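You operate a simulated robot arm through the tools that you are given. There is no shell and no other tool.

You run a simulated two-armed robot. Do the job below in one go: nothing can be reset, and whatever is moved stays where it is left.

## Task
Box wig 2: seat it on the dome facing the label, shut the lid and lock it.
Fine: leave the other wig on its stand.
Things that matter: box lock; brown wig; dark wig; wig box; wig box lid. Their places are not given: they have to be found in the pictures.

It is judged by the outcome, as a careful person would: the job done as asked, and still so three seconds after it is handed in. It fails if anything else is knocked over, pushed out of place, dropped, spilled or broken. A push-on lid holds only when it is set on centred and level and pressed home; a screw cap is set on level and turned clockwise until tight.

## Robot
Two 6-joint arms with two-finger parallel grippers on one trunk that stands fixed in place. Base frame: the origin is at the foot of the trunk, x ahead of it, y to its left, z up. Units: mm, degrees, N and s.
The left shoulder is at [280, 185, 1218], the right one opposite. With the tool pointing down near the work surface each hand reaches from about 200 to 900 mm from the base axis, measured 20 degrees to its own side. Payload 1.57 kg a hand.
The tool frame of a hand sits at the grasp point between the pads (the TCP): z along the fingers, y along the line on which they close. The tips reach 30 mm beyond it. The gripper opens to 80 mm. The fingers are 17 mm wide and 12 mm thick; the gripper's body (40 by 82 mm) begins 80 mm behind the TCP.
Orientation is that of the tool frame in the base frame, as a unit quaternion [w, x, y, z]. With the fingers straight down and closing along the base's y, the tool's x points along the base's -x, its y along +y and its z along -z.

## Interface
- The arms move only by the tool servo_tool. It takes "left_series", "right_series" or both (then of equal length, played together; a hand with none holds still); each is a list of rows, each a list of 6 numbers: the shift along the base's x, y, z in units of 200 mm (1.0 is 200 mm), then the turn, a rotation vector about the base's x, y, z in units of 180 degrees (1.0 is 180 degrees). In form: [[dx, dy, dz, ax, ay, az], ...]. A call has 1 to 20 rows; each row is the pose to reach, as a shift and turn from the pose commanded when the call began. "left_grip" and "right_grip" are, for a hand that has rows, the closure in counts, from 0 (fully open) to 255 (shut), set as the call begins (left out, the last holds). A call with a number of a shift or a turn outside -1 to 1 is refused whole. Rows are played at 5 a second. More than 50 mm and 8.6 degrees between two rows, or a gripper value outside its range, and nothing of the call is played. A pose out of reach is approached as far as the arm can. The call stops where the force on the tool passes 40 N (or 10 N more than at its start, if that is more) or the arm is blocked; 0.2 s more then pass. Each finger travels about 153 mm/s and halts on what it meets, pressing with about 31 N; the grip force reading is that of the motor and also rises with nothing between the fingers. The clock runs only during rows and for 0.2 s after the last one: add rows that repeat a pose to give the fingers time. The reply holds the time, the measured pose of the TCP, the force on the tool along the base axes, the opening and the grip force, in the units named above and with some noise, with the torque about the TCP (base axes, N m) and any sound that the robot's microphone picked up.
- Cameras (640 x 400 px; columns grow to the right, rows downward): "scene" is now at [239.5, 30.6, 1672.1]; the picture's right is [0.34, -0.94, 0.00], its down [-0.59, -0.21, -0.78] and it looks along [0.74, 0.26, -0.62] (base axes); focal length 214 px, centre (320, 200). "left" rides on the left gripper at [72, 7, -122] in its tool frame; the picture's right is [-0.09, 1.00, 0.00], its down [-0.84, -0.08, -0.54] and it looks along [-0.54, -0.05, 0.84] (tool axes); focal length 238 px, centre (320, 200). "right" rides on the right gripper at [72, -7, -122] in its tool frame; the picture's right is [0.09, 1.00, 0.00], its down [-0.84, 0.08, -0.54] and it looks along [-0.54, 0.05, 0.84] (tool axes); focal length 238 px, centre (320, 200).
- capture(camera): a new picture of that camera. No time passes.
- raise_lower(by): slides the trunk up (or, below 0, down) by that many mm; the arms and the scene camera ride with it, the base frame stays. It gives what a move gives, with no picture.
- turn_head(pan, tilt): turns the head with the scene camera to pan (to the left, within 86 degrees either way) and tilt (down, from -29 to 69), counted from straight ahead of the robot. It gives what a move gives.
- measure_at(camera, pixels): for up to 12 pixels [column, row] of the newest picture of that camera ("zoom" is the newest enlarged one), the place [x, y, z] in the base frame of the surface seen there, good to about 2 mm. No time passes.
- zoom(camera, box): a new picture of the part [left, top, right, bottom] of that camera's present view, enlarged. No time passes.
- hand_in(): hands the job in; it is judged then, once.

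Open the grippers and draw the arms clear of the work before you hand the job in, unless the task says otherwise.

The tools are called as name(argument=value, ...) on one line, values as JSON. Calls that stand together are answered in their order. servo_tool: Moves the arms, as the interface text tells. Its arguments: {"type":"object","properties":{"left_series":{"type":"array","items":{"type":"array","items":{"type":"number"}}},"left_grip":{"type":"number"},"right_series":{"type":"array","items":{"type":"array","items":{"type":"number"}}},"right_grip":{"type":"number"}},"required":[]} The other tools are called the same way: raise_lower (by) slides the trunk up or down; turn_head (pan, tilt) turns the head that bears the scene camera; capture (camera) takes a picture; measure_at (camera, pixels) gives the place of the surface under pixels of a picture; zoom (camera, box) takes an enlarged picture of a part of a camera's view; hand_in () hands the job in.

At the start:

```text
t: 0.0
left_ee_pos: [468.2, 369.0, 1577.1]
left_orientation: [-0.001, 0.0, 1.0, 0.0]
left_force: [0.9, -0.4, 0.6]
left_wrist_torque: [-0.02, 0.04, 0.01]
left_finger_gap: 80.4
left_grasp_force: 0.0
right_ee_pos: [597.4, -122.2, 1548.0]
right_orientation: [0.0, 0.0, 1.0, -0.001]
right_force: [-0.5, -0.3, -0.1]
right_wrist_torque: [0.01, 0.01, -0.01]
right_finger_gap: 80.0
right_grasp_force: 0.1
trunk travel left (down, up): [-913.0, 77.0]
head pan, tilt: [19.8, 38.5]
```

scene: 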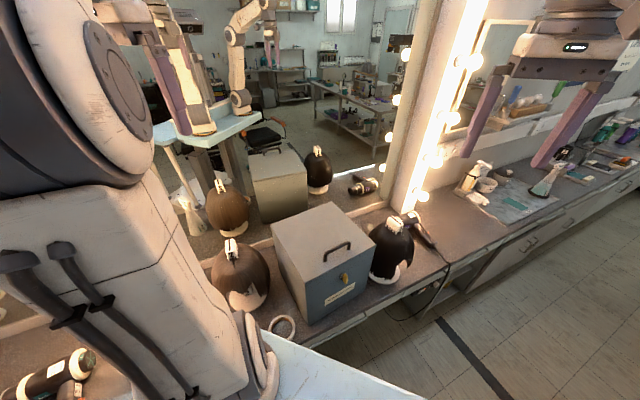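
right: 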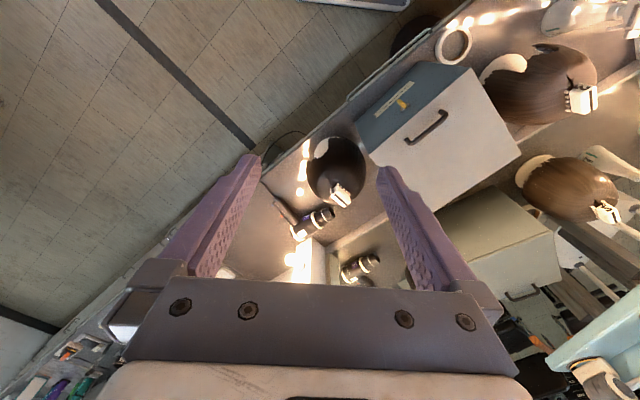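
left: 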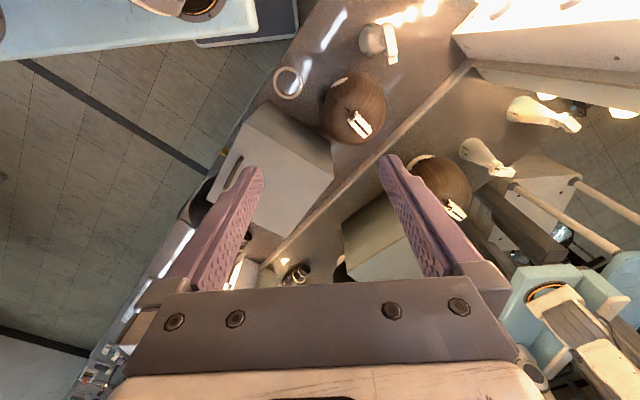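

The scene picture shows a brown wig near (240,275), a grey box with a handle at (335,245) and a lock/label at (343,285), and a dark wig at (390,250). I zoom in on these to read the labels.

zoom(camera="scene", box=[190, 170, 430, 320])

zoom(camera="right", box=[280, 0, 640, 225])

zoom(camera="left", box=[180, 20, 500, 220])

```text
2.67 times, centred on (310, 245) of scene
```

zoom: 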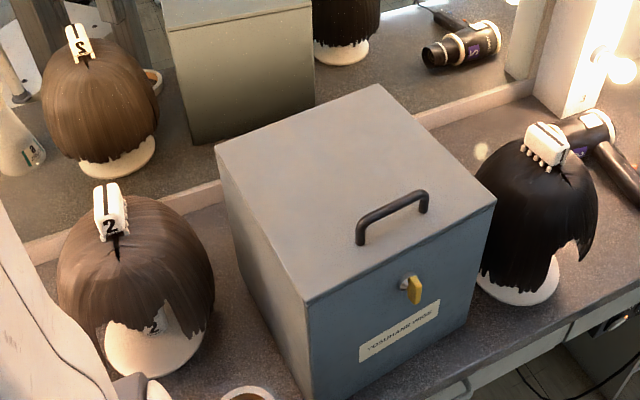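

```text
1.78 times, centred on (460, 112) of right
```

zoom: 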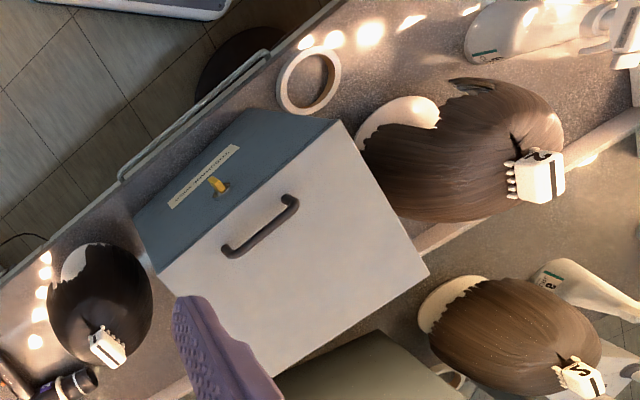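

```text
2.00 times, centred on (340, 120) of left
```

zoom: 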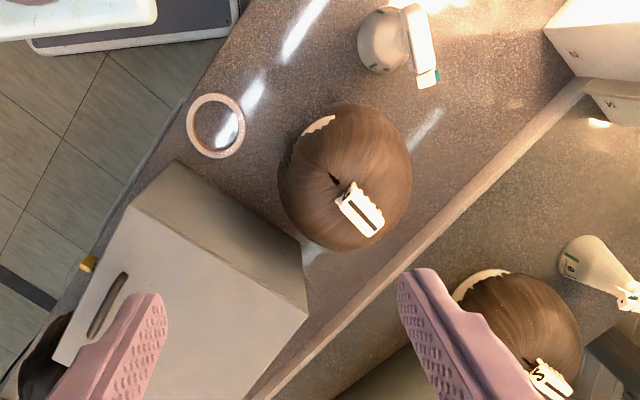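

Wig 2 is the brown one, with the clip marked 2 on its crown, and the box is closed with a yellow turn-lever on its front. I measure points on the box, the lock and the wig in the scene view.

measure_at(camera="scene", pixels=[[272, 225], [305, 283], [375, 246], [330, 203], [325, 261], [349, 244], [345, 278], [340, 294], [232, 245], [240, 270], [247, 298], [300, 325]])

zoom(camera="scene", box=[300, 230, 400, 330])

zoom(camera="scene", box=[200, 220, 290, 320])

```text
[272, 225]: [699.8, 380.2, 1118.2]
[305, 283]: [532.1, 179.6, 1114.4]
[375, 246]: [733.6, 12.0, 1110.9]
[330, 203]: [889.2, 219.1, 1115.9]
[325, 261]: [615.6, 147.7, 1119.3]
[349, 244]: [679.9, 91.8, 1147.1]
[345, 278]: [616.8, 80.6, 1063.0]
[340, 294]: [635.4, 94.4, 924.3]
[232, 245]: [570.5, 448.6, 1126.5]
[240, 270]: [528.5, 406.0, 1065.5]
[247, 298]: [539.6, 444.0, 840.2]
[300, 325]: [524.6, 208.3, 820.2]
```

```text
4.00 times, centred on (350, 280) of scene
```

zoom: 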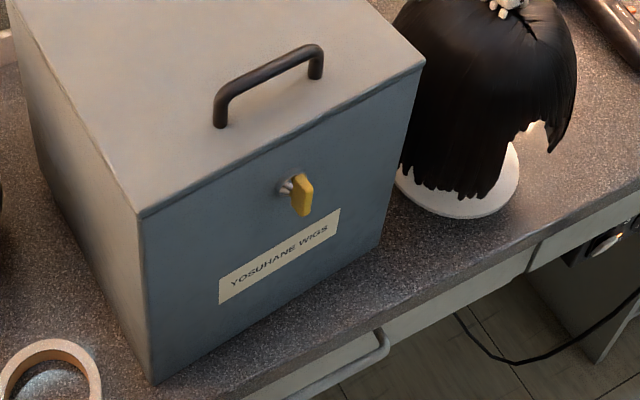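

```text
4.00 times, centred on (245, 270) of scene
```

zoom: 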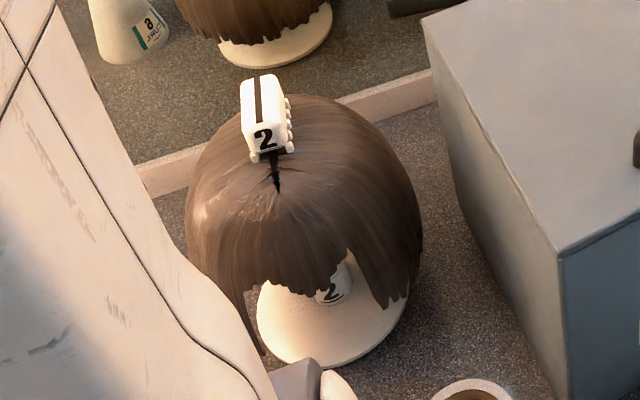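

The box top is about 262 mm square at z≈1116, with its front face turned towards (-0.64,-0.77). I look closer at the lock lever, the box's seam, the clip, and the back edge for hinges.

zoom(camera="scene", box=[320, 260, 370, 310])

zoom(camera="left", box=[310, 60, 400, 150])

zoom(camera="right", box=[370, 60, 440, 130])

zoom(camera="scene", box=[215, 230, 255, 270])

```text
8.00 times, centred on (345, 285) of scene
```

zoom: 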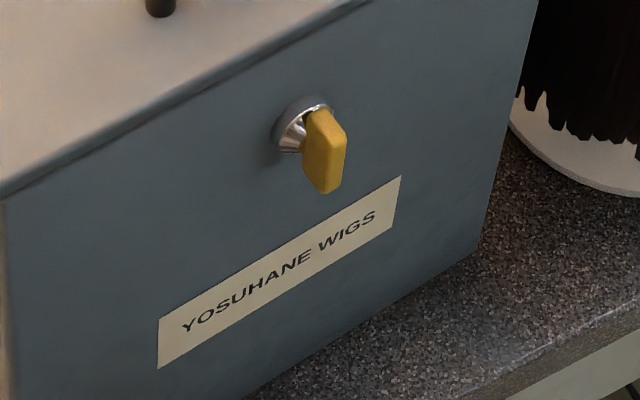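

```text
4.44 times, centred on (355, 105) of left
```

zoom: 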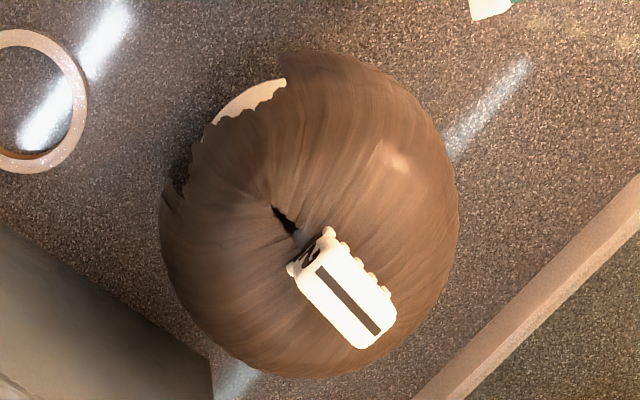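

```text
5.71 times, centred on (405, 95) of right
```

zoom: 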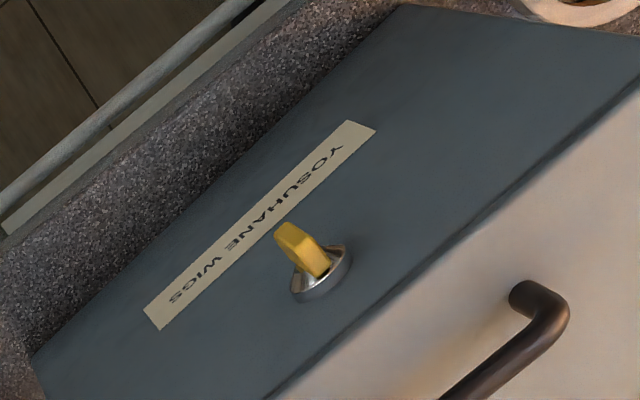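

```text
10.00 times, centred on (235, 250) of scene
```

zoom: 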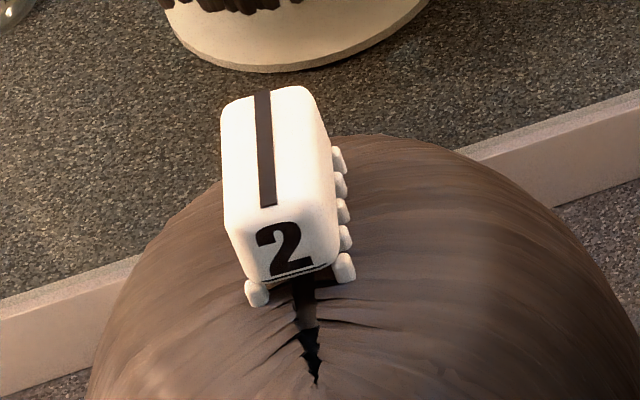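

The lever points straight down from its barrel, the lid is a thin top plate with its handle near the front edge (so probably hinged at the back), and the clip's slot runs front to back. I measure these details in the zoom pictures.

measure_at(camera="zoom", pixels=[[270, 100], [300, 100], [235, 220], [320, 190], [250, 265], [325, 255], [262, 190], [240, 130], [310, 130], [310, 350], [450, 200], [150, 300]])

zoom(camera="scene", box=[310, 230, 370, 310])

```text
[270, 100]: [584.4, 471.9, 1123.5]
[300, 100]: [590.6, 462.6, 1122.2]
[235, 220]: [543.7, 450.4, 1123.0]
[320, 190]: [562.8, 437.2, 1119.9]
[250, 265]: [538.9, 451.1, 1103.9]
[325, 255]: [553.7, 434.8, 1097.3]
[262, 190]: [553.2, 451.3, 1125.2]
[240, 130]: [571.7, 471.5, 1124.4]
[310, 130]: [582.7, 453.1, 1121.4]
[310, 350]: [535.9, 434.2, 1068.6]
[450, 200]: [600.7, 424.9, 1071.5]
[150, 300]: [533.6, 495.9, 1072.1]
```

```text
5.00 times, centred on (340, 270) of scene
```

zoom: 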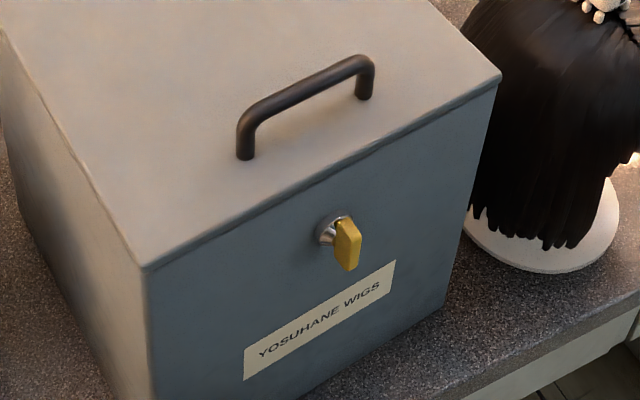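

The clip is about 55 × 25 mm, its top is at z≈1123, and its long axis lies along (0.79,0.61). I measure the wig's outline, the notch at its front and the surroundings in the left camera's view.

zoom(camera="left", box=[300, 50, 420, 160])

measure_at(camera="left", pixels=[[323, 108], [387, 108], [355, 73], [355, 142], [340, 80], [335, 85], [360, 122], [300, 85], [440, 90], [440, 105], [385, 155], [378, 40]])

measure_at(camera="scene", pixels=[[214, 265], [268, 265], [240, 310], [225, 290], [261, 295], [283, 320], [265, 240], [385, 205], [300, 235], [410, 280], [380, 280], [390, 218]])

```text
3.64 times, centred on (360, 105) of left
```

zoom: 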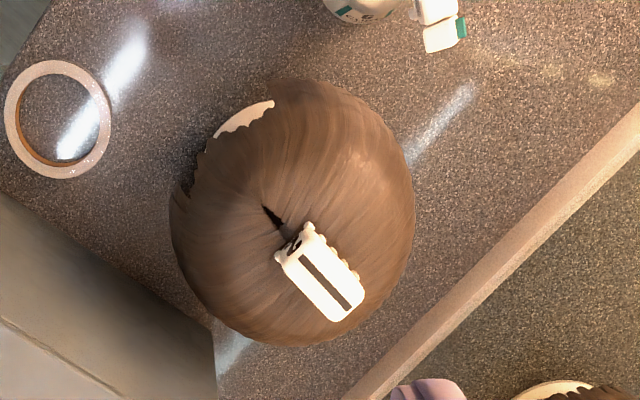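

```text
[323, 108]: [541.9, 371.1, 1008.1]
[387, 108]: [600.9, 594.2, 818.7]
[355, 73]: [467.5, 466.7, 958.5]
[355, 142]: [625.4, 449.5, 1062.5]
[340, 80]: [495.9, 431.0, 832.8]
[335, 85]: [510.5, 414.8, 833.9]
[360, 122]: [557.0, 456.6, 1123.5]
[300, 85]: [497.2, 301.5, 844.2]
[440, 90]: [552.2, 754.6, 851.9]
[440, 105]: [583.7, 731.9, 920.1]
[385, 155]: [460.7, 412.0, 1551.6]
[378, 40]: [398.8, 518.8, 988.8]
```

```text
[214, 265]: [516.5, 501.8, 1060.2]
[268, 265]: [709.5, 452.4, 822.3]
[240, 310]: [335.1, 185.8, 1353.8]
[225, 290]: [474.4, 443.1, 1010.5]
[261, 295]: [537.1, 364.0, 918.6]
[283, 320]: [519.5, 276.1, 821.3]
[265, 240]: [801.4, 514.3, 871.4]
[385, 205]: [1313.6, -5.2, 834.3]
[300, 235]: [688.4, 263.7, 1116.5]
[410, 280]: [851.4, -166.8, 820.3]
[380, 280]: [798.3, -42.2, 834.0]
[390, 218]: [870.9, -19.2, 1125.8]
```

I measure the stand's base rim, the hair hem and the mirror's bottom strip, to fix the wig's axis and facing and the room behind the box.

zoom(camera="scene", box=[205, 260, 275, 325])

measure_at(camera="scene", pixels=[[255, 245], [275, 238], [300, 224], [375, 207], [365, 210], [260, 240], [245, 238], [350, 215]])

```text
6.15 times, centred on (240, 292) of scene
```

zoom: 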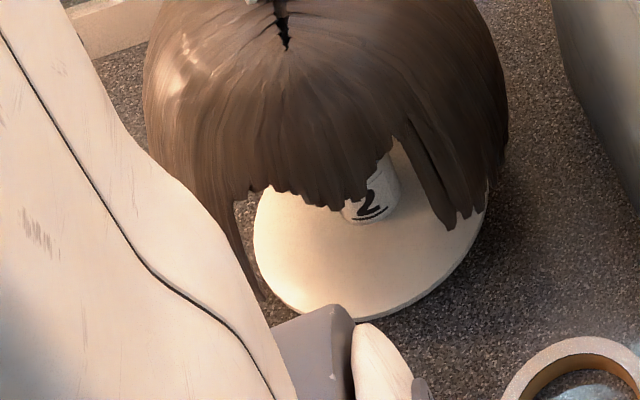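

```text
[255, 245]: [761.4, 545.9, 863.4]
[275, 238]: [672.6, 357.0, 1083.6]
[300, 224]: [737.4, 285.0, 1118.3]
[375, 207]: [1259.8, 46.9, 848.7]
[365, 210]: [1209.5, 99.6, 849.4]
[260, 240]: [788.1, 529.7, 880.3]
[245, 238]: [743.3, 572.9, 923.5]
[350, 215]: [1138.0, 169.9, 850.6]
```

The strip runs at 45° with about 150 mm of free space behind the box, so the lid has room to swing past vertical. I zoom again on the stand's base and measure its rim, the neck label and the hem.

zoom(camera="scene", box=[205, 260, 275, 325])

measure_at(camera="zoom", pixels=[[260, 240], [275, 285], [310, 310], [400, 300], [450, 260], [475, 225], [370, 205], [350, 215], [390, 195], [300, 190], [445, 222], [265, 290]])

```text
6.15 times, centred on (240, 292) of scene
```

zoom: 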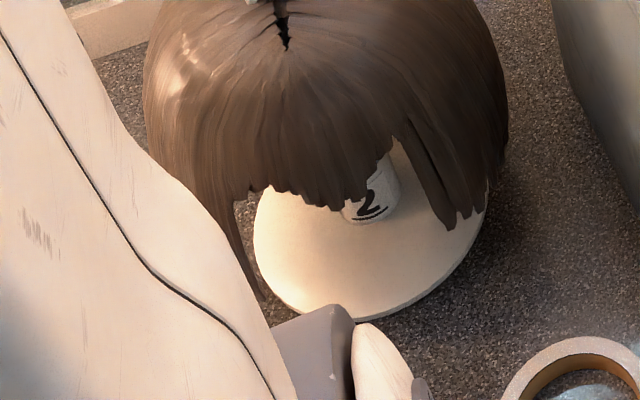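

```text
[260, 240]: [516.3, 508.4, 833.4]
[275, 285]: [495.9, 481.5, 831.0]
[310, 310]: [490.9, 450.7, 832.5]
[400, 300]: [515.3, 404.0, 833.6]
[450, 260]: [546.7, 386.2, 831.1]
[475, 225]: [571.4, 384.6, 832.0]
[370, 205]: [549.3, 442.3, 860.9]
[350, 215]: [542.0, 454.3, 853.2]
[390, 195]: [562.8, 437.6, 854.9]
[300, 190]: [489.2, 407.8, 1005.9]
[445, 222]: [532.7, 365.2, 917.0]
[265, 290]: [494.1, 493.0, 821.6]
```

The stand's axis is at about (562,456), right under the clip. I measure the clip's four top corners in a close zoom from the left camera to get its yaw.

zoom(camera="left", box=[340, 100, 380, 140])

```text
10.00 times, centred on (360, 120) of left
```

zoom: 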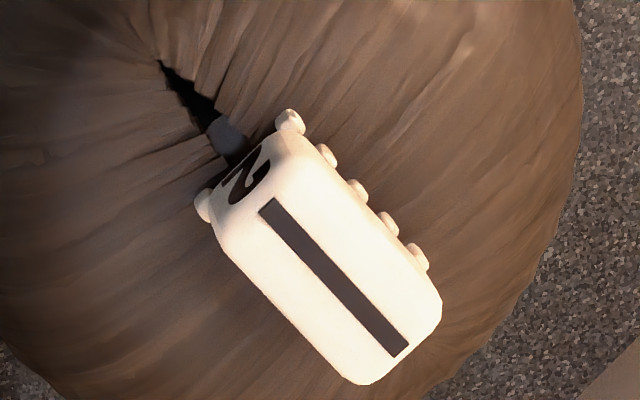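

The slot runs from (268,205) to (400,352) in this zoom; I measure both ends and the clip's edges.

measure_at(camera="zoom", pixels=[[270, 207], [398, 350], [232, 238], [340, 370], [300, 165], [425, 305], [360, 375], [432, 320], [230, 130], [180, 80], [290, 122], [205, 205]])

```text
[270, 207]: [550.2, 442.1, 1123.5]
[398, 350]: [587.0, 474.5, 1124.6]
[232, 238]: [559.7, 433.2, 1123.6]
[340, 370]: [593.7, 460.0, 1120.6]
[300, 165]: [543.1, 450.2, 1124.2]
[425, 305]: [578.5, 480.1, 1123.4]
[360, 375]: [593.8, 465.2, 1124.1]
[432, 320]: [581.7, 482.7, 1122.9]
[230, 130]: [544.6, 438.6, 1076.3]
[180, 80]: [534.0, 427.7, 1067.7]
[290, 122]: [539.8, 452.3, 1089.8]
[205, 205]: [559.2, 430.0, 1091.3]
```

The clip yaw is about 40° with its centre at (569,456), so the wig needs roughly a +10° turn to face the box front. Next I measure the handle bar and the lock precisely before trying the lid.

zoom(camera="scene", box=[315, 235, 365, 270])

zoom(camera="right", box=[380, 70, 460, 150])

```text
11.43 times, centred on (340, 252) of scene
```

zoom: 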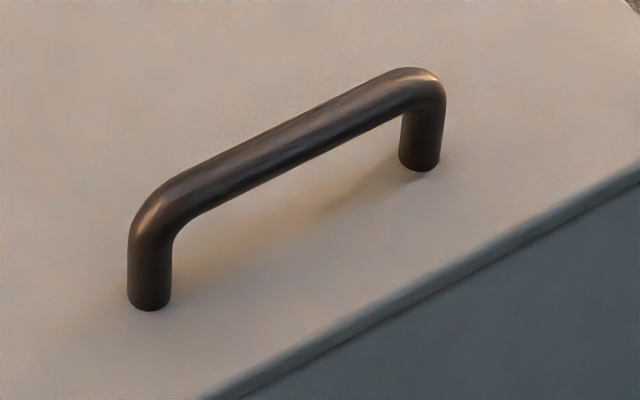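

```text
5.00 times, centred on (420, 110) of right
```

zoom: 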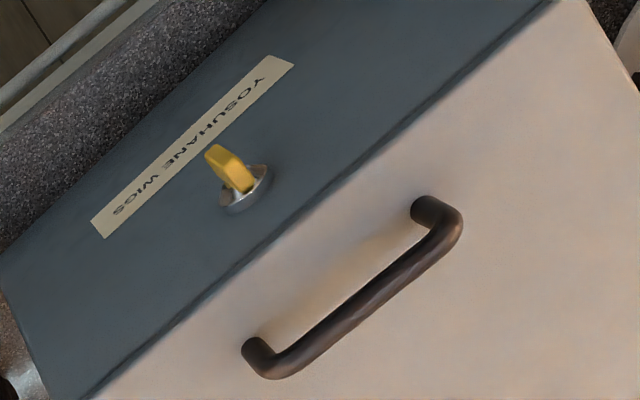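

I measure the handle bar, its posts, the lid edge and the lock in the newest zoom (right camera).

measure_at(camera="zoom", pixels=[[270, 365], [330, 325], [390, 280], [445, 230], [250, 350], [420, 210], [340, 170], [225, 270], [215, 152], [245, 185], [232, 205], [265, 170]])

measure_at(camera="right", pixels=[[470, 70], [358, 150], [437, 62], [425, 72], [372, 112], [412, 85], [500, 130], [440, 185], [515, 155]])

```text
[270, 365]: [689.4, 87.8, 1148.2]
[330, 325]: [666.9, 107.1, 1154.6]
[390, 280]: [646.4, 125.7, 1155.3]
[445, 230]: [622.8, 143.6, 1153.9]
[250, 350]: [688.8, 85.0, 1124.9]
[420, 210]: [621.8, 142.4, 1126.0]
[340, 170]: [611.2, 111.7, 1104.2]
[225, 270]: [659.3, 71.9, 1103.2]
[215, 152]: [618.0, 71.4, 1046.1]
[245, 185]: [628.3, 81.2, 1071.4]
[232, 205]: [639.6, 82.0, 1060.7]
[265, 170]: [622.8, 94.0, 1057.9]
```

```text
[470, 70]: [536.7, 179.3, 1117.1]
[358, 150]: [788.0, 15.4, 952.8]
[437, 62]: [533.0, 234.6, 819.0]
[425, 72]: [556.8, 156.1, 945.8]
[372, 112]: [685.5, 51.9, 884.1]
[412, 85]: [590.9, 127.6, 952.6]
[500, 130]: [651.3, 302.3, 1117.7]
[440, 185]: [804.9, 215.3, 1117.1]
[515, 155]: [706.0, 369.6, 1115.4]
```

The handle bar's centre is at about (655,116,1150), 33 mm above the lid, running at -39.7°, and the lever stands 14–30 mm out from the face at z 1040–1075. I move the left hand towards the handle with the matching yaw, and shift the right hand away to the right.

servo_tool(left_series=[[0.13, -0.14, -0.09, 0, 0, -0.0368], [0.26, -0.28, -0.18, 0, 0, -0.0735], [0.39, -0.42, -0.27, 0, 0, -0.1103], [0.52, -0.56, -0.36, 0, 0, -0.147], [0.65, -0.7, -0.45, 0, 0, -0.1838], [0.75, -0.85, -0.5, 0, 0, -0.2206]], left_grip=0, right_series=[[-0.05, -0.1, 0, 0, 0, 0], [-0.1, -0.2, 0, 0, 0, 0], [-0.15, -0.3, 0, 0, 0, 0], [-0.2, -0.4, 0, 0, 0, 0], [-0.25, -0.5, 0, 0, 0, 0], [-0.3, -0.6, 0, 0, 0, 0]], right_grip=0)

```text
t: 1.4
left_ee_pos: [617.0, 197.4, 1474.3]
left_orientation: [0.0, 0.341, 0.94, 0.0]
left_force: [1.1, -0.7, 0.4]
left_wrist_torque: [0.02, -0.02, 0.01]
left_finger_gap: 80.2
left_grasp_force: 0.1
right_ee_pos: [536.0, -242.9, 1546.2]
right_orientation: [0.0, 0.0, 1.0, 0.0]
right_force: [-0.2, 0.2, -0.1]
right_wrist_torque: [0.01, -0.05, 0.02]
right_finger_gap: 79.7
right_grasp_force: 0.1
trunk travel left (down, up): [-913.0, 77.0]
head pan, tilt: [19.8, 38.5]
```

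Both hands moved as planned, and the left tool now closes along (0.64,0.77). I bring the left hand over the handle at z≈1290 and take a picture.

servo_tool(left_series=[[0.04, -0.08, -0.2, 0, 0, 0], [0.08, -0.16, -0.4, 0, 0, 0], [0.12, -0.24, -0.6, 0, 0, 0], [0.16, -0.32, -0.8, 0, 0, 0], [0.1925, -0.407, -0.92, 0, 0, 0], [0.1925, -0.407, -0.92, 0, 0, 0]])

capture(camera="left")

capture(camera="scene")

```text
t: 2.8
left_ee_pos: [658.2, 117.1, 1292.5]
left_orientation: [0.0, 0.339, 0.941, 0.0]
left_force: [-0.6, 0.1, 1.1]
left_wrist_torque: [-0.01, -0.04, 0.0]
left_finger_gap: 79.9
left_grasp_force: 0.1
right_ee_pos: [535.9, -241.5, 1547.0]
right_orientation: [0.001, -0.001, 1.0, 0.001]
right_force: [-0.6, 0.2, -0.3]
right_wrist_torque: [0.02, -0.01, 0.02]
right_finger_gap: 79.9
right_grasp_force: 0.0
trunk travel left (down, up): [-913.0, 77.0]
head pan, tilt: [19.8, 38.5]
```

```text
taken
```

left: 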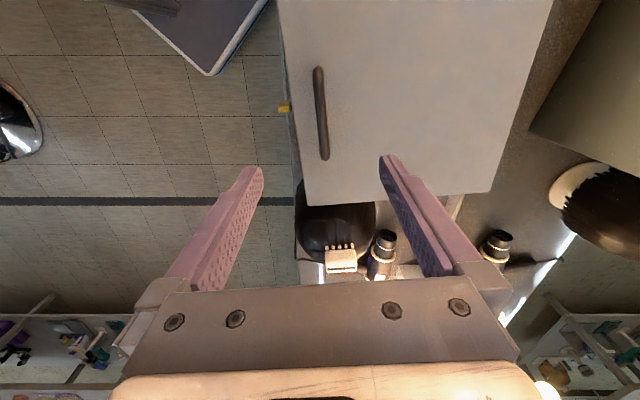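

```text
taken
```

scene: 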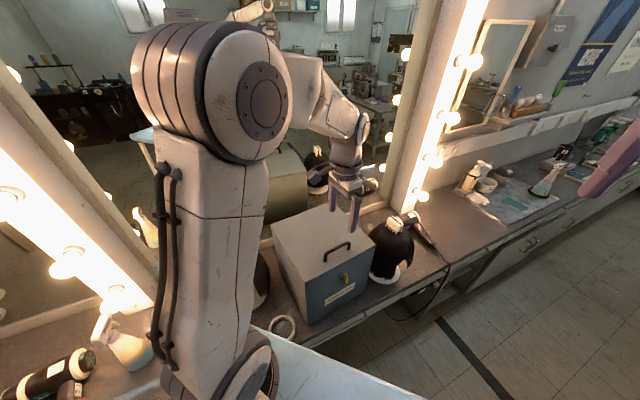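

The handle shows at about (321,113) in the left view, centred between the fingers across its width. I measure its bar and ends here to refine the grasp.

measure_at(camera="left", pixels=[[318, 72], [320, 95], [321, 115], [323, 135], [325, 155], [290, 106], [295, 60], [300, 160], [305, 100], [450, 100], [545, 10], [490, 185]])

zoom(camera="left", box=[260, 40, 380, 180])

```text
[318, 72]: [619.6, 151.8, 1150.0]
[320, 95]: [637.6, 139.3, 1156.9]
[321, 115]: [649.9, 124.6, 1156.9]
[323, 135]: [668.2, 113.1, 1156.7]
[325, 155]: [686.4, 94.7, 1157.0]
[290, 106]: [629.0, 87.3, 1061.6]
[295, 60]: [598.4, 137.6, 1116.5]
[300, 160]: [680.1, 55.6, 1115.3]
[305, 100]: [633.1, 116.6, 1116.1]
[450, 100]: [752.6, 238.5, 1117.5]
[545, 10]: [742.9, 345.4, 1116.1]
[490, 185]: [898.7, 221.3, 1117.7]
```

```text
2.86 times, centred on (320, 110) of left
```

zoom: 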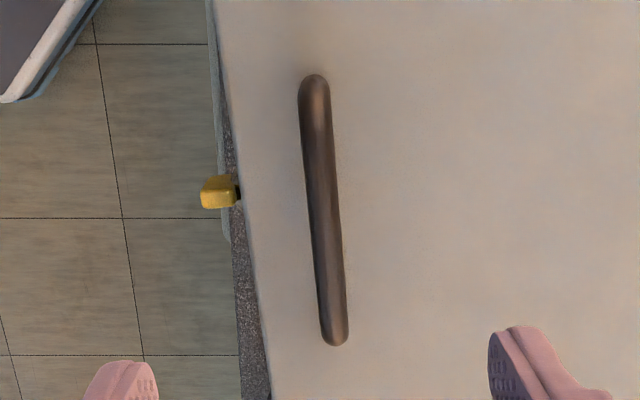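

The bar's centre is at (653,121.5,1151), so I shift slightly along it and lower the open fingers around it to TCP z≈1164, tips about 17 mm above the lid.

servo_tool(left_series=[[-0.0185, 0.0195, -0.2, 0, 0, 0], [-0.0185, 0.0195, -0.4, 0, 0, 0], [-0.0185, 0.0195, -0.55, 0, 0, 0], [-0.0185, 0.0195, -0.645, 0, 0, 0], [-0.0185, 0.0195, -0.645, 0, 0, 0]], left_grip=0)

capture(camera="left")

zoom(camera="scene", box=[290, 190, 390, 290])

```text
t: 4.0
left_ee_pos: [653.1, 119.6, 1162.4]
left_orientation: [0.0, 0.339, 0.941, 0.0]
left_force: [0.0, 0.1, -0.4]
left_wrist_torque: [-0.01, -0.02, 0.0]
left_finger_gap: 79.8
left_grasp_force: 0.1
right_ee_pos: [535.1, -242.6, 1546.1]
right_orientation: [0.001, 0.001, 1.0, 0.0]
right_force: [0.4, 0.6, 0.6]
right_wrist_torque: [0.02, 0.01, 0.01]
right_finger_gap: 80.1
right_grasp_force: 0.0
trunk travel left (down, up): [-913.0, 77.0]
head pan, tilt: [19.8, 38.5]
```

```text
taken
```

left: 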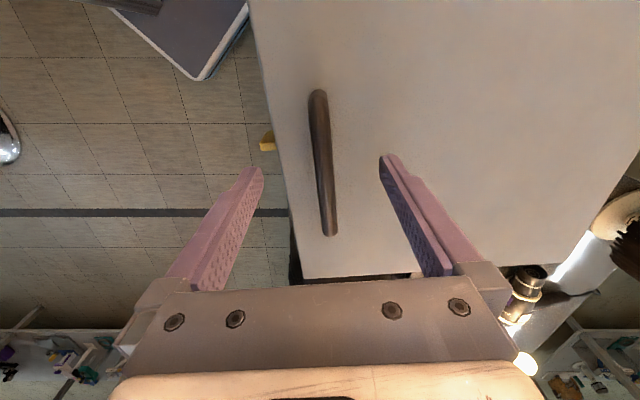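

```text
4.00 times, centred on (340, 240) of scene
```

zoom: 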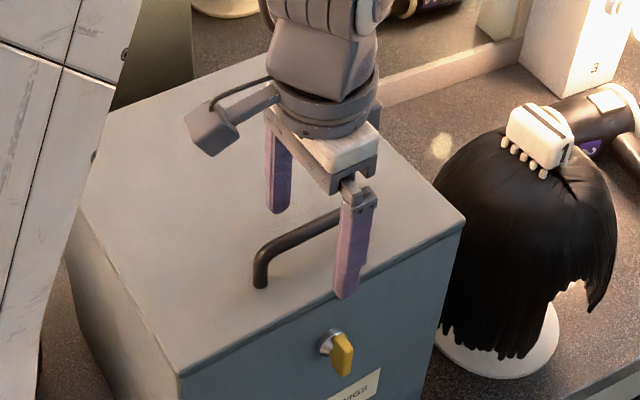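

The fingers straddle the bar (it runs from (318,92) to (330,235) in the left view). I close the left gripper on it.

servo_tool(left_series=[[0, 0, 0, 0, 0, 0], [0, 0, 0, 0, 0, 0], [0, 0, 0, 0, 0, 0]], left_grip=255)

zoom(camera="scene", box=[290, 190, 390, 290])

```text
t: 4.8
left_ee_pos: [653.1, 121.5, 1162.9]
left_orientation: [0.0, 0.34, 0.941, 0.0]
left_force: [5.2, 8.9, 0.7]
left_wrist_torque: [-0.05, -0.37, 0.17]
left_finger_gap: 11.3
left_grasp_force: 29.2
right_ee_pos: [535.9, -241.7, 1546.2]
right_orientation: [0.0, 0.0, 1.0, 0.0]
right_force: [-0.4, -0.4, 0.4]
right_wrist_torque: [0.0, 0.0, -0.02]
right_finger_gap: 79.8
right_grasp_force: 0.0
trunk travel left (down, up): [-913.0, 77.0]
head pan, tilt: [19.8, 38.5]
```

```text
4.00 times, centred on (340, 240) of scene
```

zoom: 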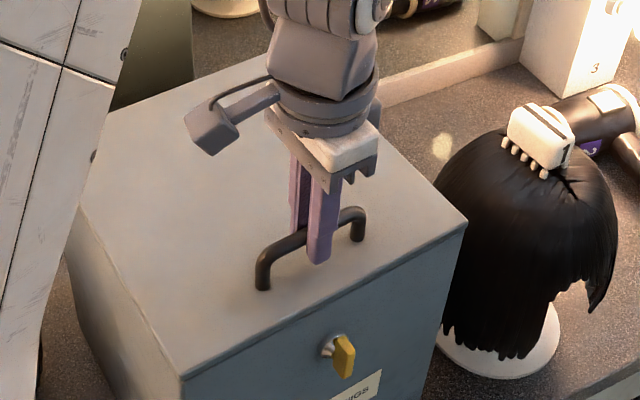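

The bar is gripped (gap 11.3 mm). I test whether the lid is free by lifting the handle a few millimetres on the hinge arc and watching the force.

servo_tool(left_series=[[0.001, 0.001, 0.015, 0, 0, 0], [0.002, 0.002, 0.03, 0, 0, 0], [0.003, 0.004, 0.05, 0, 0, 0], [0.005, 0.006, 0.07, 0, 0, 0], [0.005, 0.006, 0.07, 0, 0, 0]])

zoom(camera="scene", box=[260, 190, 390, 320])

```text
t: 6.0
left_ee_pos: [654.3, 120.9, 1177.0]
left_orientation: [0.002, 0.339, 0.941, 0.0]
left_force: [10.2, -1.8, -0.4]
left_wrist_torque: [-0.08, -0.16, -0.29]
left_finger_gap: 11.5
left_grasp_force: 29.4
right_ee_pos: [535.9, -243.3, 1545.1]
right_orientation: [0.0, 0.0, 1.0, 0.0]
right_force: [0.3, 0.1, 0.3]
right_wrist_torque: [-0.01, -0.02, 0.02]
right_finger_gap: 80.0
right_grasp_force: 0.2
trunk travel left (down, up): [-913.0, 77.0]
head pan, tilt: [19.8, 38.5]
```

```text
3.08 times, centred on (325, 255) of scene
```

zoom: 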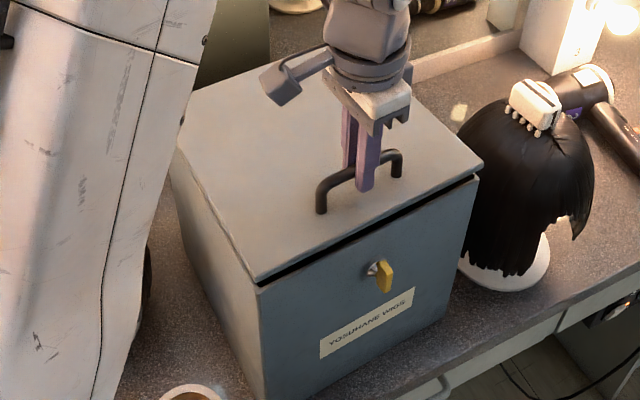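

The lid is unlocked and rises on a back hinge with almost no resistance, so lever-down means unlocked. I continue the arc to about 30°, keeping the gripper vertical and letting the round bar turn between the pads.

servo_tool(left_series=[[0.007, 0.0085, 0.0305, 0, 0, 0], [0.0245, 0.0295, 0.129, 0, 0, 0], [0.0475, 0.057, 0.2245, 0, 0, 0], [0.076, 0.0915, 0.3165, 0, 0, 0], [0.1085, 0.131, 0.4045, 0, 0, 0], [0.147, 0.177, 0.488, 0, 0, 0], [0.147, 0.177, 0.488, 0, 0, 0]])

zoom(camera="scene", box=[240, 140, 420, 320])

capture(camera="left")

```text
t: 7.6
left_ee_pos: [683.7, 159.6, 1275.1]
left_orientation: [-0.001, 0.34, 0.941, 0.0]
left_force: [7.6, 2.2, 0.0]
left_wrist_torque: [0.14, 0.06, -0.33]
left_finger_gap: 11.1
left_grasp_force: 28.6
right_ee_pos: [536.5, -242.7, 1546.5]
right_orientation: [0.0, -0.001, 1.0, 0.0]
right_force: [0.2, 0.2, 0.4]
right_wrist_torque: [0.03, -0.02, 0.04]
right_finger_gap: 80.1
right_grasp_force: 0.0
trunk travel left (down, up): [-913.0, 77.0]
head pan, tilt: [19.8, 38.5]
```

```text
2.22 times, centred on (330, 230) of scene
```

zoom: 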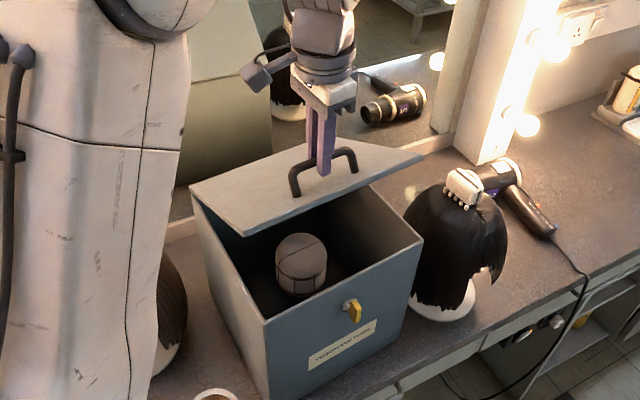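

```text
taken
```

left: 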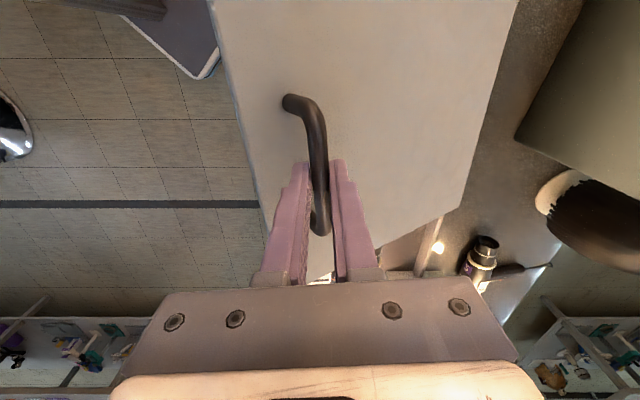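

The lid is about 30° open with low forces, and the dome inside shows at (300,262) in the zoom. I carry on along the arc to about 60°.

servo_tool(left_series=[[0.0425, 0.0511, 0.0775, 0, 0, 0], [0.0891, 0.1073, 0.149, 0, 0, 0], [0.1396, 0.168, 0.214, 0, 0, 0], [0.1936, 0.233, 0.2715, 0, 0, 0], [0.2505, 0.3015, 0.322, 0, 0, 0], [0.31, 0.373, 0.364, 0, 0, 0], [0.31, 0.373, 0.364, 0, 0, 0]])

zoom(camera="scene", box=[240, 100, 420, 320])

capture(camera="left")

```text
t: 9.2
left_ee_pos: [744.3, 230.8, 1347.9]
left_orientation: [-0.002, 0.34, 0.941, -0.001]
left_force: [1.3, 2.5, 0.3]
left_wrist_torque: [0.15, 0.24, -0.25]
left_finger_gap: 11.5
left_grasp_force: 29.1
right_ee_pos: [535.8, -242.3, 1546.8]
right_orientation: [0.0, 0.0, 1.0, 0.0]
right_force: [0.9, -0.2, -0.4]
right_wrist_torque: [0.0, 0.01, 0.02]
right_finger_gap: 80.1
right_grasp_force: 0.0
trunk travel left (down, up): [-913.0, 77.0]
head pan, tilt: [19.8, 38.5]
```

```text
1.82 times, centred on (330, 210) of scene
```

zoom: 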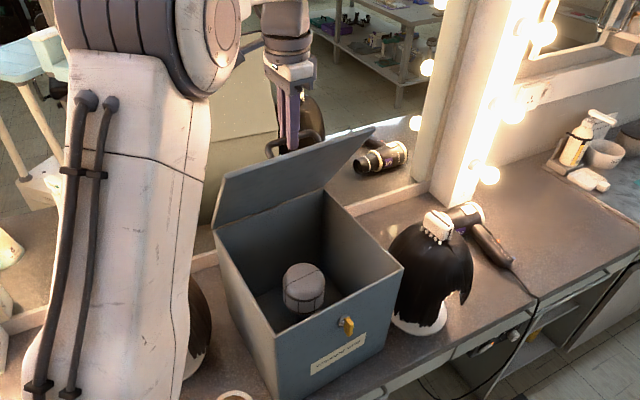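

```text
taken
```

left: 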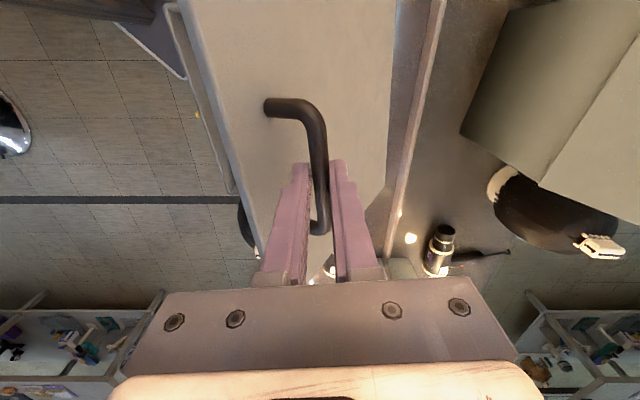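

The lid is about 60° open and the forces stay small. I continue to 90°.

servo_tool(left_series=[[0.0617, 0.0742, 0.034, 0, 0, 0], [0.1249, 0.1503, 0.0595, 0, 0, 0], [0.1891, 0.2276, 0.076, 0, 0, 0], [0.2543, 0.3061, 0.084, 0, 0, 0], [0.3198, 0.3849, 0.083, 0, 0, 0], [0.3847, 0.4629, 0.073, 0, 0, 0], [0.3847, 0.4629, 0.073, 0, 0, 0]])

zoom(camera="scene", box=[240, 80, 420, 320])

capture(camera="left")

```text
t: 10.8
left_ee_pos: [821.2, 324.6, 1363.8]
left_orientation: [0.001, 0.34, 0.941, 0.0]
left_force: [-0.1, 2.8, 7.1]
left_wrist_torque: [0.14, 0.06, -0.3]
left_finger_gap: 11.2
left_grasp_force: 29.3
right_ee_pos: [535.2, -242.9, 1546.9]
right_orientation: [0.0, 0.0, 1.0, 0.0]
right_force: [0.5, -0.5, -0.5]
right_wrist_torque: [0.01, 0.01, 0.01]
right_finger_gap: 80.1
right_grasp_force: 0.1
trunk travel left (down, up): [-913.0, 77.0]
head pan, tilt: [19.8, 38.5]
```

```text
1.67 times, centred on (330, 200) of scene
```

zoom: 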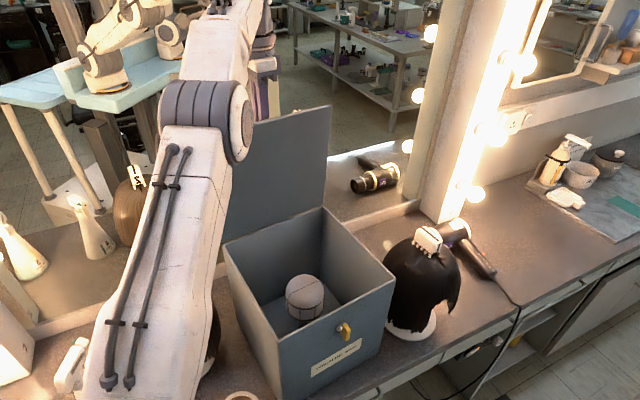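

```text
taken
```

left: 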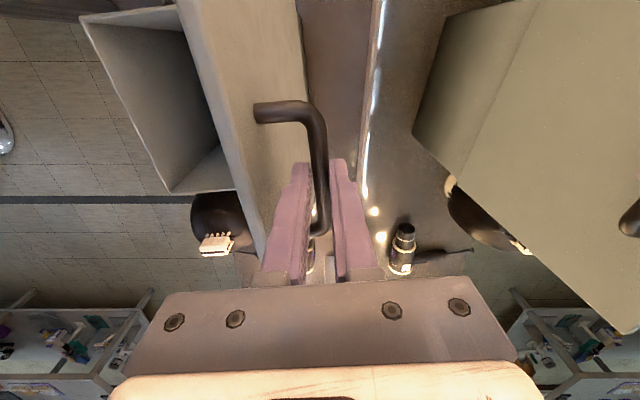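

The lid stands about vertical and nothing resists. I take it on to about 100° so it leans safely back, still clear of the mirror.

servo_tool(left_series=[[0.0321, 0.0387, -0.0085, 0, 0, 0], [0.0642, 0.0773, -0.019, 0, 0, 0], [0.0957, 0.1152, -0.0325, 0, 0, 0], [0.1272, 0.153, -0.046, 0, 0, 0], [0.1272, 0.153, -0.046, 0, 0, 0]])

zoom(camera="scene", box=[200, 60, 440, 320])

capture(camera="left")

```text
t: 12.0
left_ee_pos: [826.5, 348.4, 1347.3]
left_orientation: [0.002, 0.339, 0.941, 0.002]
left_force: [12.2, -4.0, 25.2]
left_wrist_torque: [-0.13, -0.21, -0.22]
left_finger_gap: 11.5
left_grasp_force: 28.6
left hand out of reach, approached as far as the arm can: row 1, 2, 3, 4, 5
right_ee_pos: [534.8, -242.5, 1547.2]
right_orientation: [0.0, 0.0, 1.0, 0.0]
right_force: [0.9, -0.2, -0.7]
right_wrist_torque: [-0.01, 0.03, 0.0]
right_finger_gap: 80.0
right_grasp_force: 0.0
trunk travel left (down, up): [-913.0, 77.0]
head pan, tilt: [19.8, 38.5]
```

```text
1.54 times, centred on (320, 190) of scene
```

zoom: 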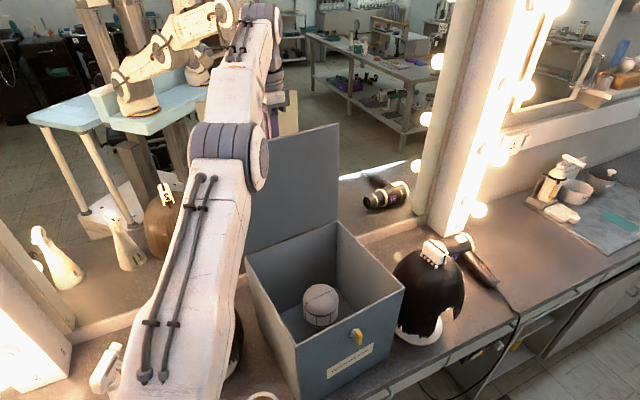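

```text
taken
```

left: 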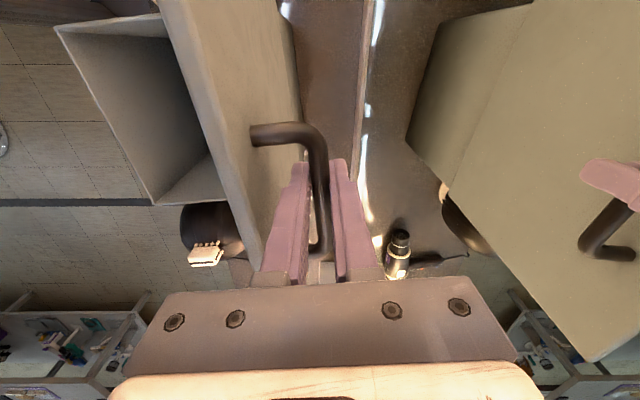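

The arm ran out of reach at about 95° (TCP (826,348,1347)) and is now pressing on the handle. I back off to about 91° to relieve the force, then will open the fingers a little as a loose cage to see which way the lid tends.

servo_tool(left_series=[[-0.06, -0.07, 0.02, 0, 0, 0], [-0.1145, -0.138, 0.043, 0, 0, 0], [-0.1145, -0.138, 0.043, 0, 0, 0]])

```text
t: 12.8
left_ee_pos: [803.3, 323.0, 1349.3]
left_orientation: [-0.003, 0.339, 0.941, 0.0]
left_force: [1.2, -2.1, -0.5]
left_wrist_torque: [0.44, 0.62, 0.03]
left_finger_gap: 11.4
left_grasp_force: 29.3
right_ee_pos: [535.9, -241.2, 1546.5]
right_orientation: [0.0, 0.0, 1.0, 0.0]
right_force: [-0.3, 0.6, -0.3]
right_wrist_torque: [0.0, 0.02, 0.03]
right_finger_gap: 80.0
right_grasp_force: 0.2
trunk travel left (down, up): [-913.0, 77.0]
head pan, tilt: [19.8, 38.5]
```

The arm had clamped its command, so the hand is now at (803,323,1349) with the lid near 87° and no load. I open the fingers slightly to about a 26 mm gap as a cage and see whether the lid stays.

servo_tool(left_series=[[0, 0, 0, 0, 0, 0], [0, 0, 0, 0, 0, 0], [0, 0, 0, 0, 0, 0], [0, 0, 0, 0, 0, 0]], left_grip=172)

capture(camera="left")

zoom(camera="scene", box=[200, 60, 440, 320])

```text
t: 13.8
left_ee_pos: [803.1, 320.7, 1353.0]
left_orientation: [0.0, 0.339, 0.941, 0.0]
left_force: [-0.4, 1.2, -0.1]
left_wrist_torque: [0.0, -0.01, 0.04]
left_finger_gap: 25.9
left_grasp_force: 0.1
right_ee_pos: [535.2, -242.4, 1546.9]
right_orientation: [0.0, 0.0, 1.0, 0.0]
right_force: [-0.1, -0.2, 0.6]
right_wrist_torque: [-0.02, -0.01, -0.01]
right_finger_gap: 79.8
right_grasp_force: 0.0
trunk travel left (down, up): [-913.0, 77.0]
head pan, tilt: [19.8, 38.5]
```

```text
taken
```

left: 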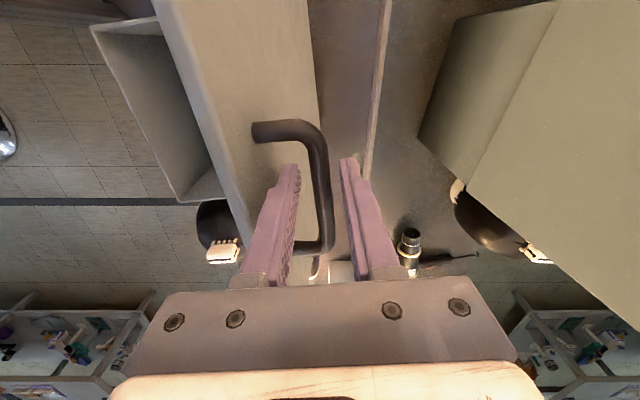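

```text
1.54 times, centred on (320, 190) of scene
```

zoom: 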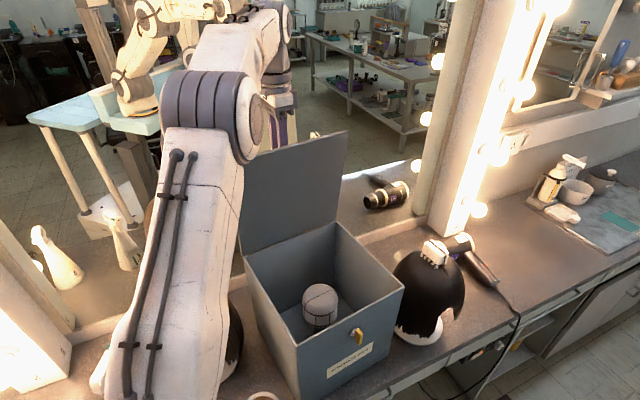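

The bar at (320,190) touches neither finger, so the lid seems to stay by hinge friction. I wait another second and compare before letting go.

servo_tool(left_series=[[0, 0, 0, 0, 0, 0], [0, 0, 0, 0, 0, 0], [0, 0, 0, 0, 0, 0], [0, 0, 0, 0, 0, 0], [0, 0, 0, 0, 0, 0], [0, 0, 0, 0, 0, 0]])

capture(camera="left")

measure_at(camera="left", pixels=[[313, 140], [318, 165], [325, 200], [170, 20], [250, 60], [235, 200], [205, 110]])

```text
t: 15.2
left_ee_pos: [802.4, 322.3, 1352.3]
left_orientation: [0.0, 0.339, 0.941, -0.001]
left_force: [0.4, -0.1, 0.2]
left_wrist_torque: [-0.03, -0.02, -0.02]
left_finger_gap: 25.9
left_grasp_force: 0.0
right_ee_pos: [536.2, -241.7, 1546.3]
right_orientation: [0.001, 0.0, 1.0, 0.0]
right_force: [-0.2, -0.4, 0.1]
right_wrist_torque: [0.01, 0.01, 0.01]
right_finger_gap: 80.2
right_grasp_force: 0.1
trunk travel left (down, up): [-913.0, 77.0]
head pan, tilt: [19.8, 38.5]
```

```text
taken
```

left: 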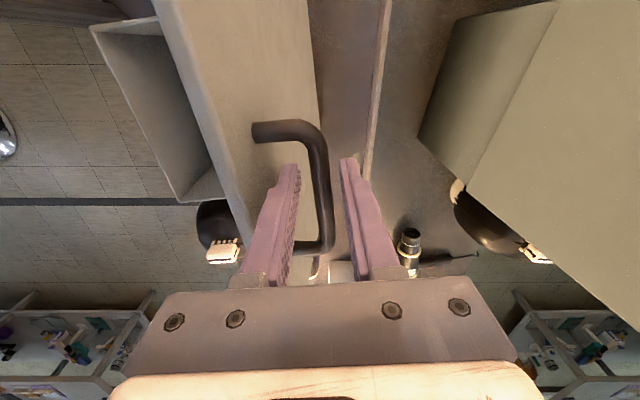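

```text
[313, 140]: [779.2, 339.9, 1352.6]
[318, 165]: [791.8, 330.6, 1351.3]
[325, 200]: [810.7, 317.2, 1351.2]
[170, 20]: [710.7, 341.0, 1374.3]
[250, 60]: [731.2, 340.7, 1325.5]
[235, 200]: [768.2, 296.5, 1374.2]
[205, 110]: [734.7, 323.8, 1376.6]
```

The picture and measurements are unchanged, so the lid stays put at about 85° by itself. I nudge the bar about 20 mm further back with the front finger to bring the lid near 90°, then ease the finger off the bar.

servo_tool(left_series=[[0.023, 0.028, 0, 0, 0, 0], [0.047, 0.056, 0, 0, 0, 0], [0.07, 0.0846, 0, 0, 0, 0], [0.07, 0.0846, 0, 0, 0, 0], [0.049, 0.06, 0, 0, 0, 0], [0.049, 0.06, 0, 0, 0, 0]])

capture(camera="left")

measure_at(camera="left", pixels=[[313, 140], [318, 165], [325, 200], [170, 20], [250, 60], [235, 200], [205, 110]])

```text
t: 16.6
left_ee_pos: [813.1, 333.8, 1351.0]
left_orientation: [0.0, 0.339, 0.941, 0.0]
left_force: [-0.2, -0.4, 1.0]
left_wrist_torque: [0.0, -0.02, -0.01]
left_finger_gap: 26.1
left_grasp_force: 0.1
right_ee_pos: [535.9, -242.7, 1544.9]
right_orientation: [0.0, 0.0, 1.0, 0.0]
right_force: [-0.2, 0.5, 0.3]
right_wrist_torque: [0.0, 0.01, 0.0]
right_finger_gap: 80.0
right_grasp_force: 0.1
trunk travel left (down, up): [-913.0, 77.0]
head pan, tilt: [19.8, 38.5]
```

```text
taken
```

left: 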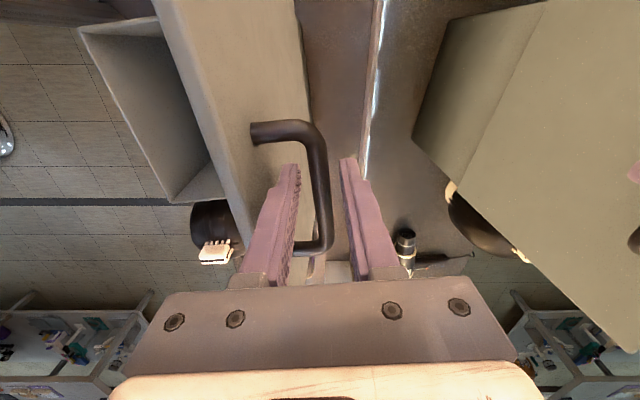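

```text
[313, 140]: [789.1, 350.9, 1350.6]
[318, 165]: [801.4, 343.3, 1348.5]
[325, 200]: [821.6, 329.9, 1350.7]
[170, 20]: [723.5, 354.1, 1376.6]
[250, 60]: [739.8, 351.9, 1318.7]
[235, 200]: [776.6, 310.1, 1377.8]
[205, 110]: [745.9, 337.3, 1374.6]
```

The lid is now at about 89° and the bar hangs free between the fingers. I raise the trunk 60 mm, which lifts the fingers straight up out of the handle.

raise_lower(by=60)

capture(camera="left")

capture(camera="scene")

```text
t: 17.6
left_ee_pos: [813.6, 333.5, 1411.5]
left_orientation: [0.0, 0.339, 0.941, 0.0]
left_force: [0.1, -0.3, 0.3]
left_wrist_torque: [0.0, -0.01, 0.0]
left_finger_gap: 26.0
left_grasp_force: 0.0
right_ee_pos: [535.5, -242.4, 1606.8]
right_orientation: [0.0, 0.0, 1.0, 0.0]
right_force: [-0.1, -0.1, -0.7]
right_wrist_torque: [0.02, -0.01, -0.02]
right_finger_gap: 80.0
right_grasp_force: 0.2
trunk travel left (down, up): [-973.0, 17.0]
head pan, tilt: [19.8, 38.5]
```

```text
taken
```

left: 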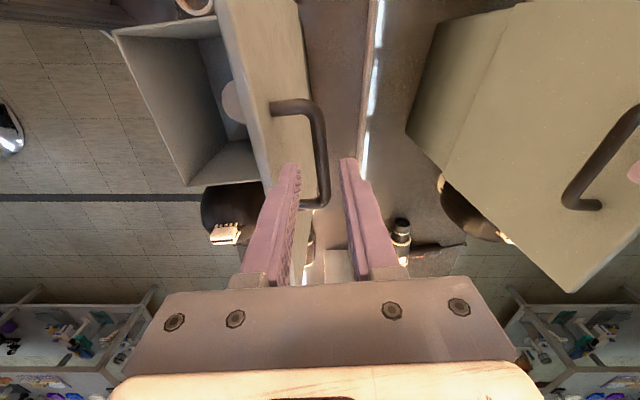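

```text
taken
```

scene: 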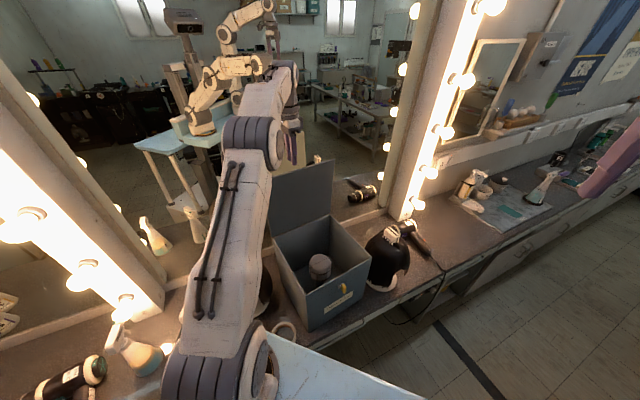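

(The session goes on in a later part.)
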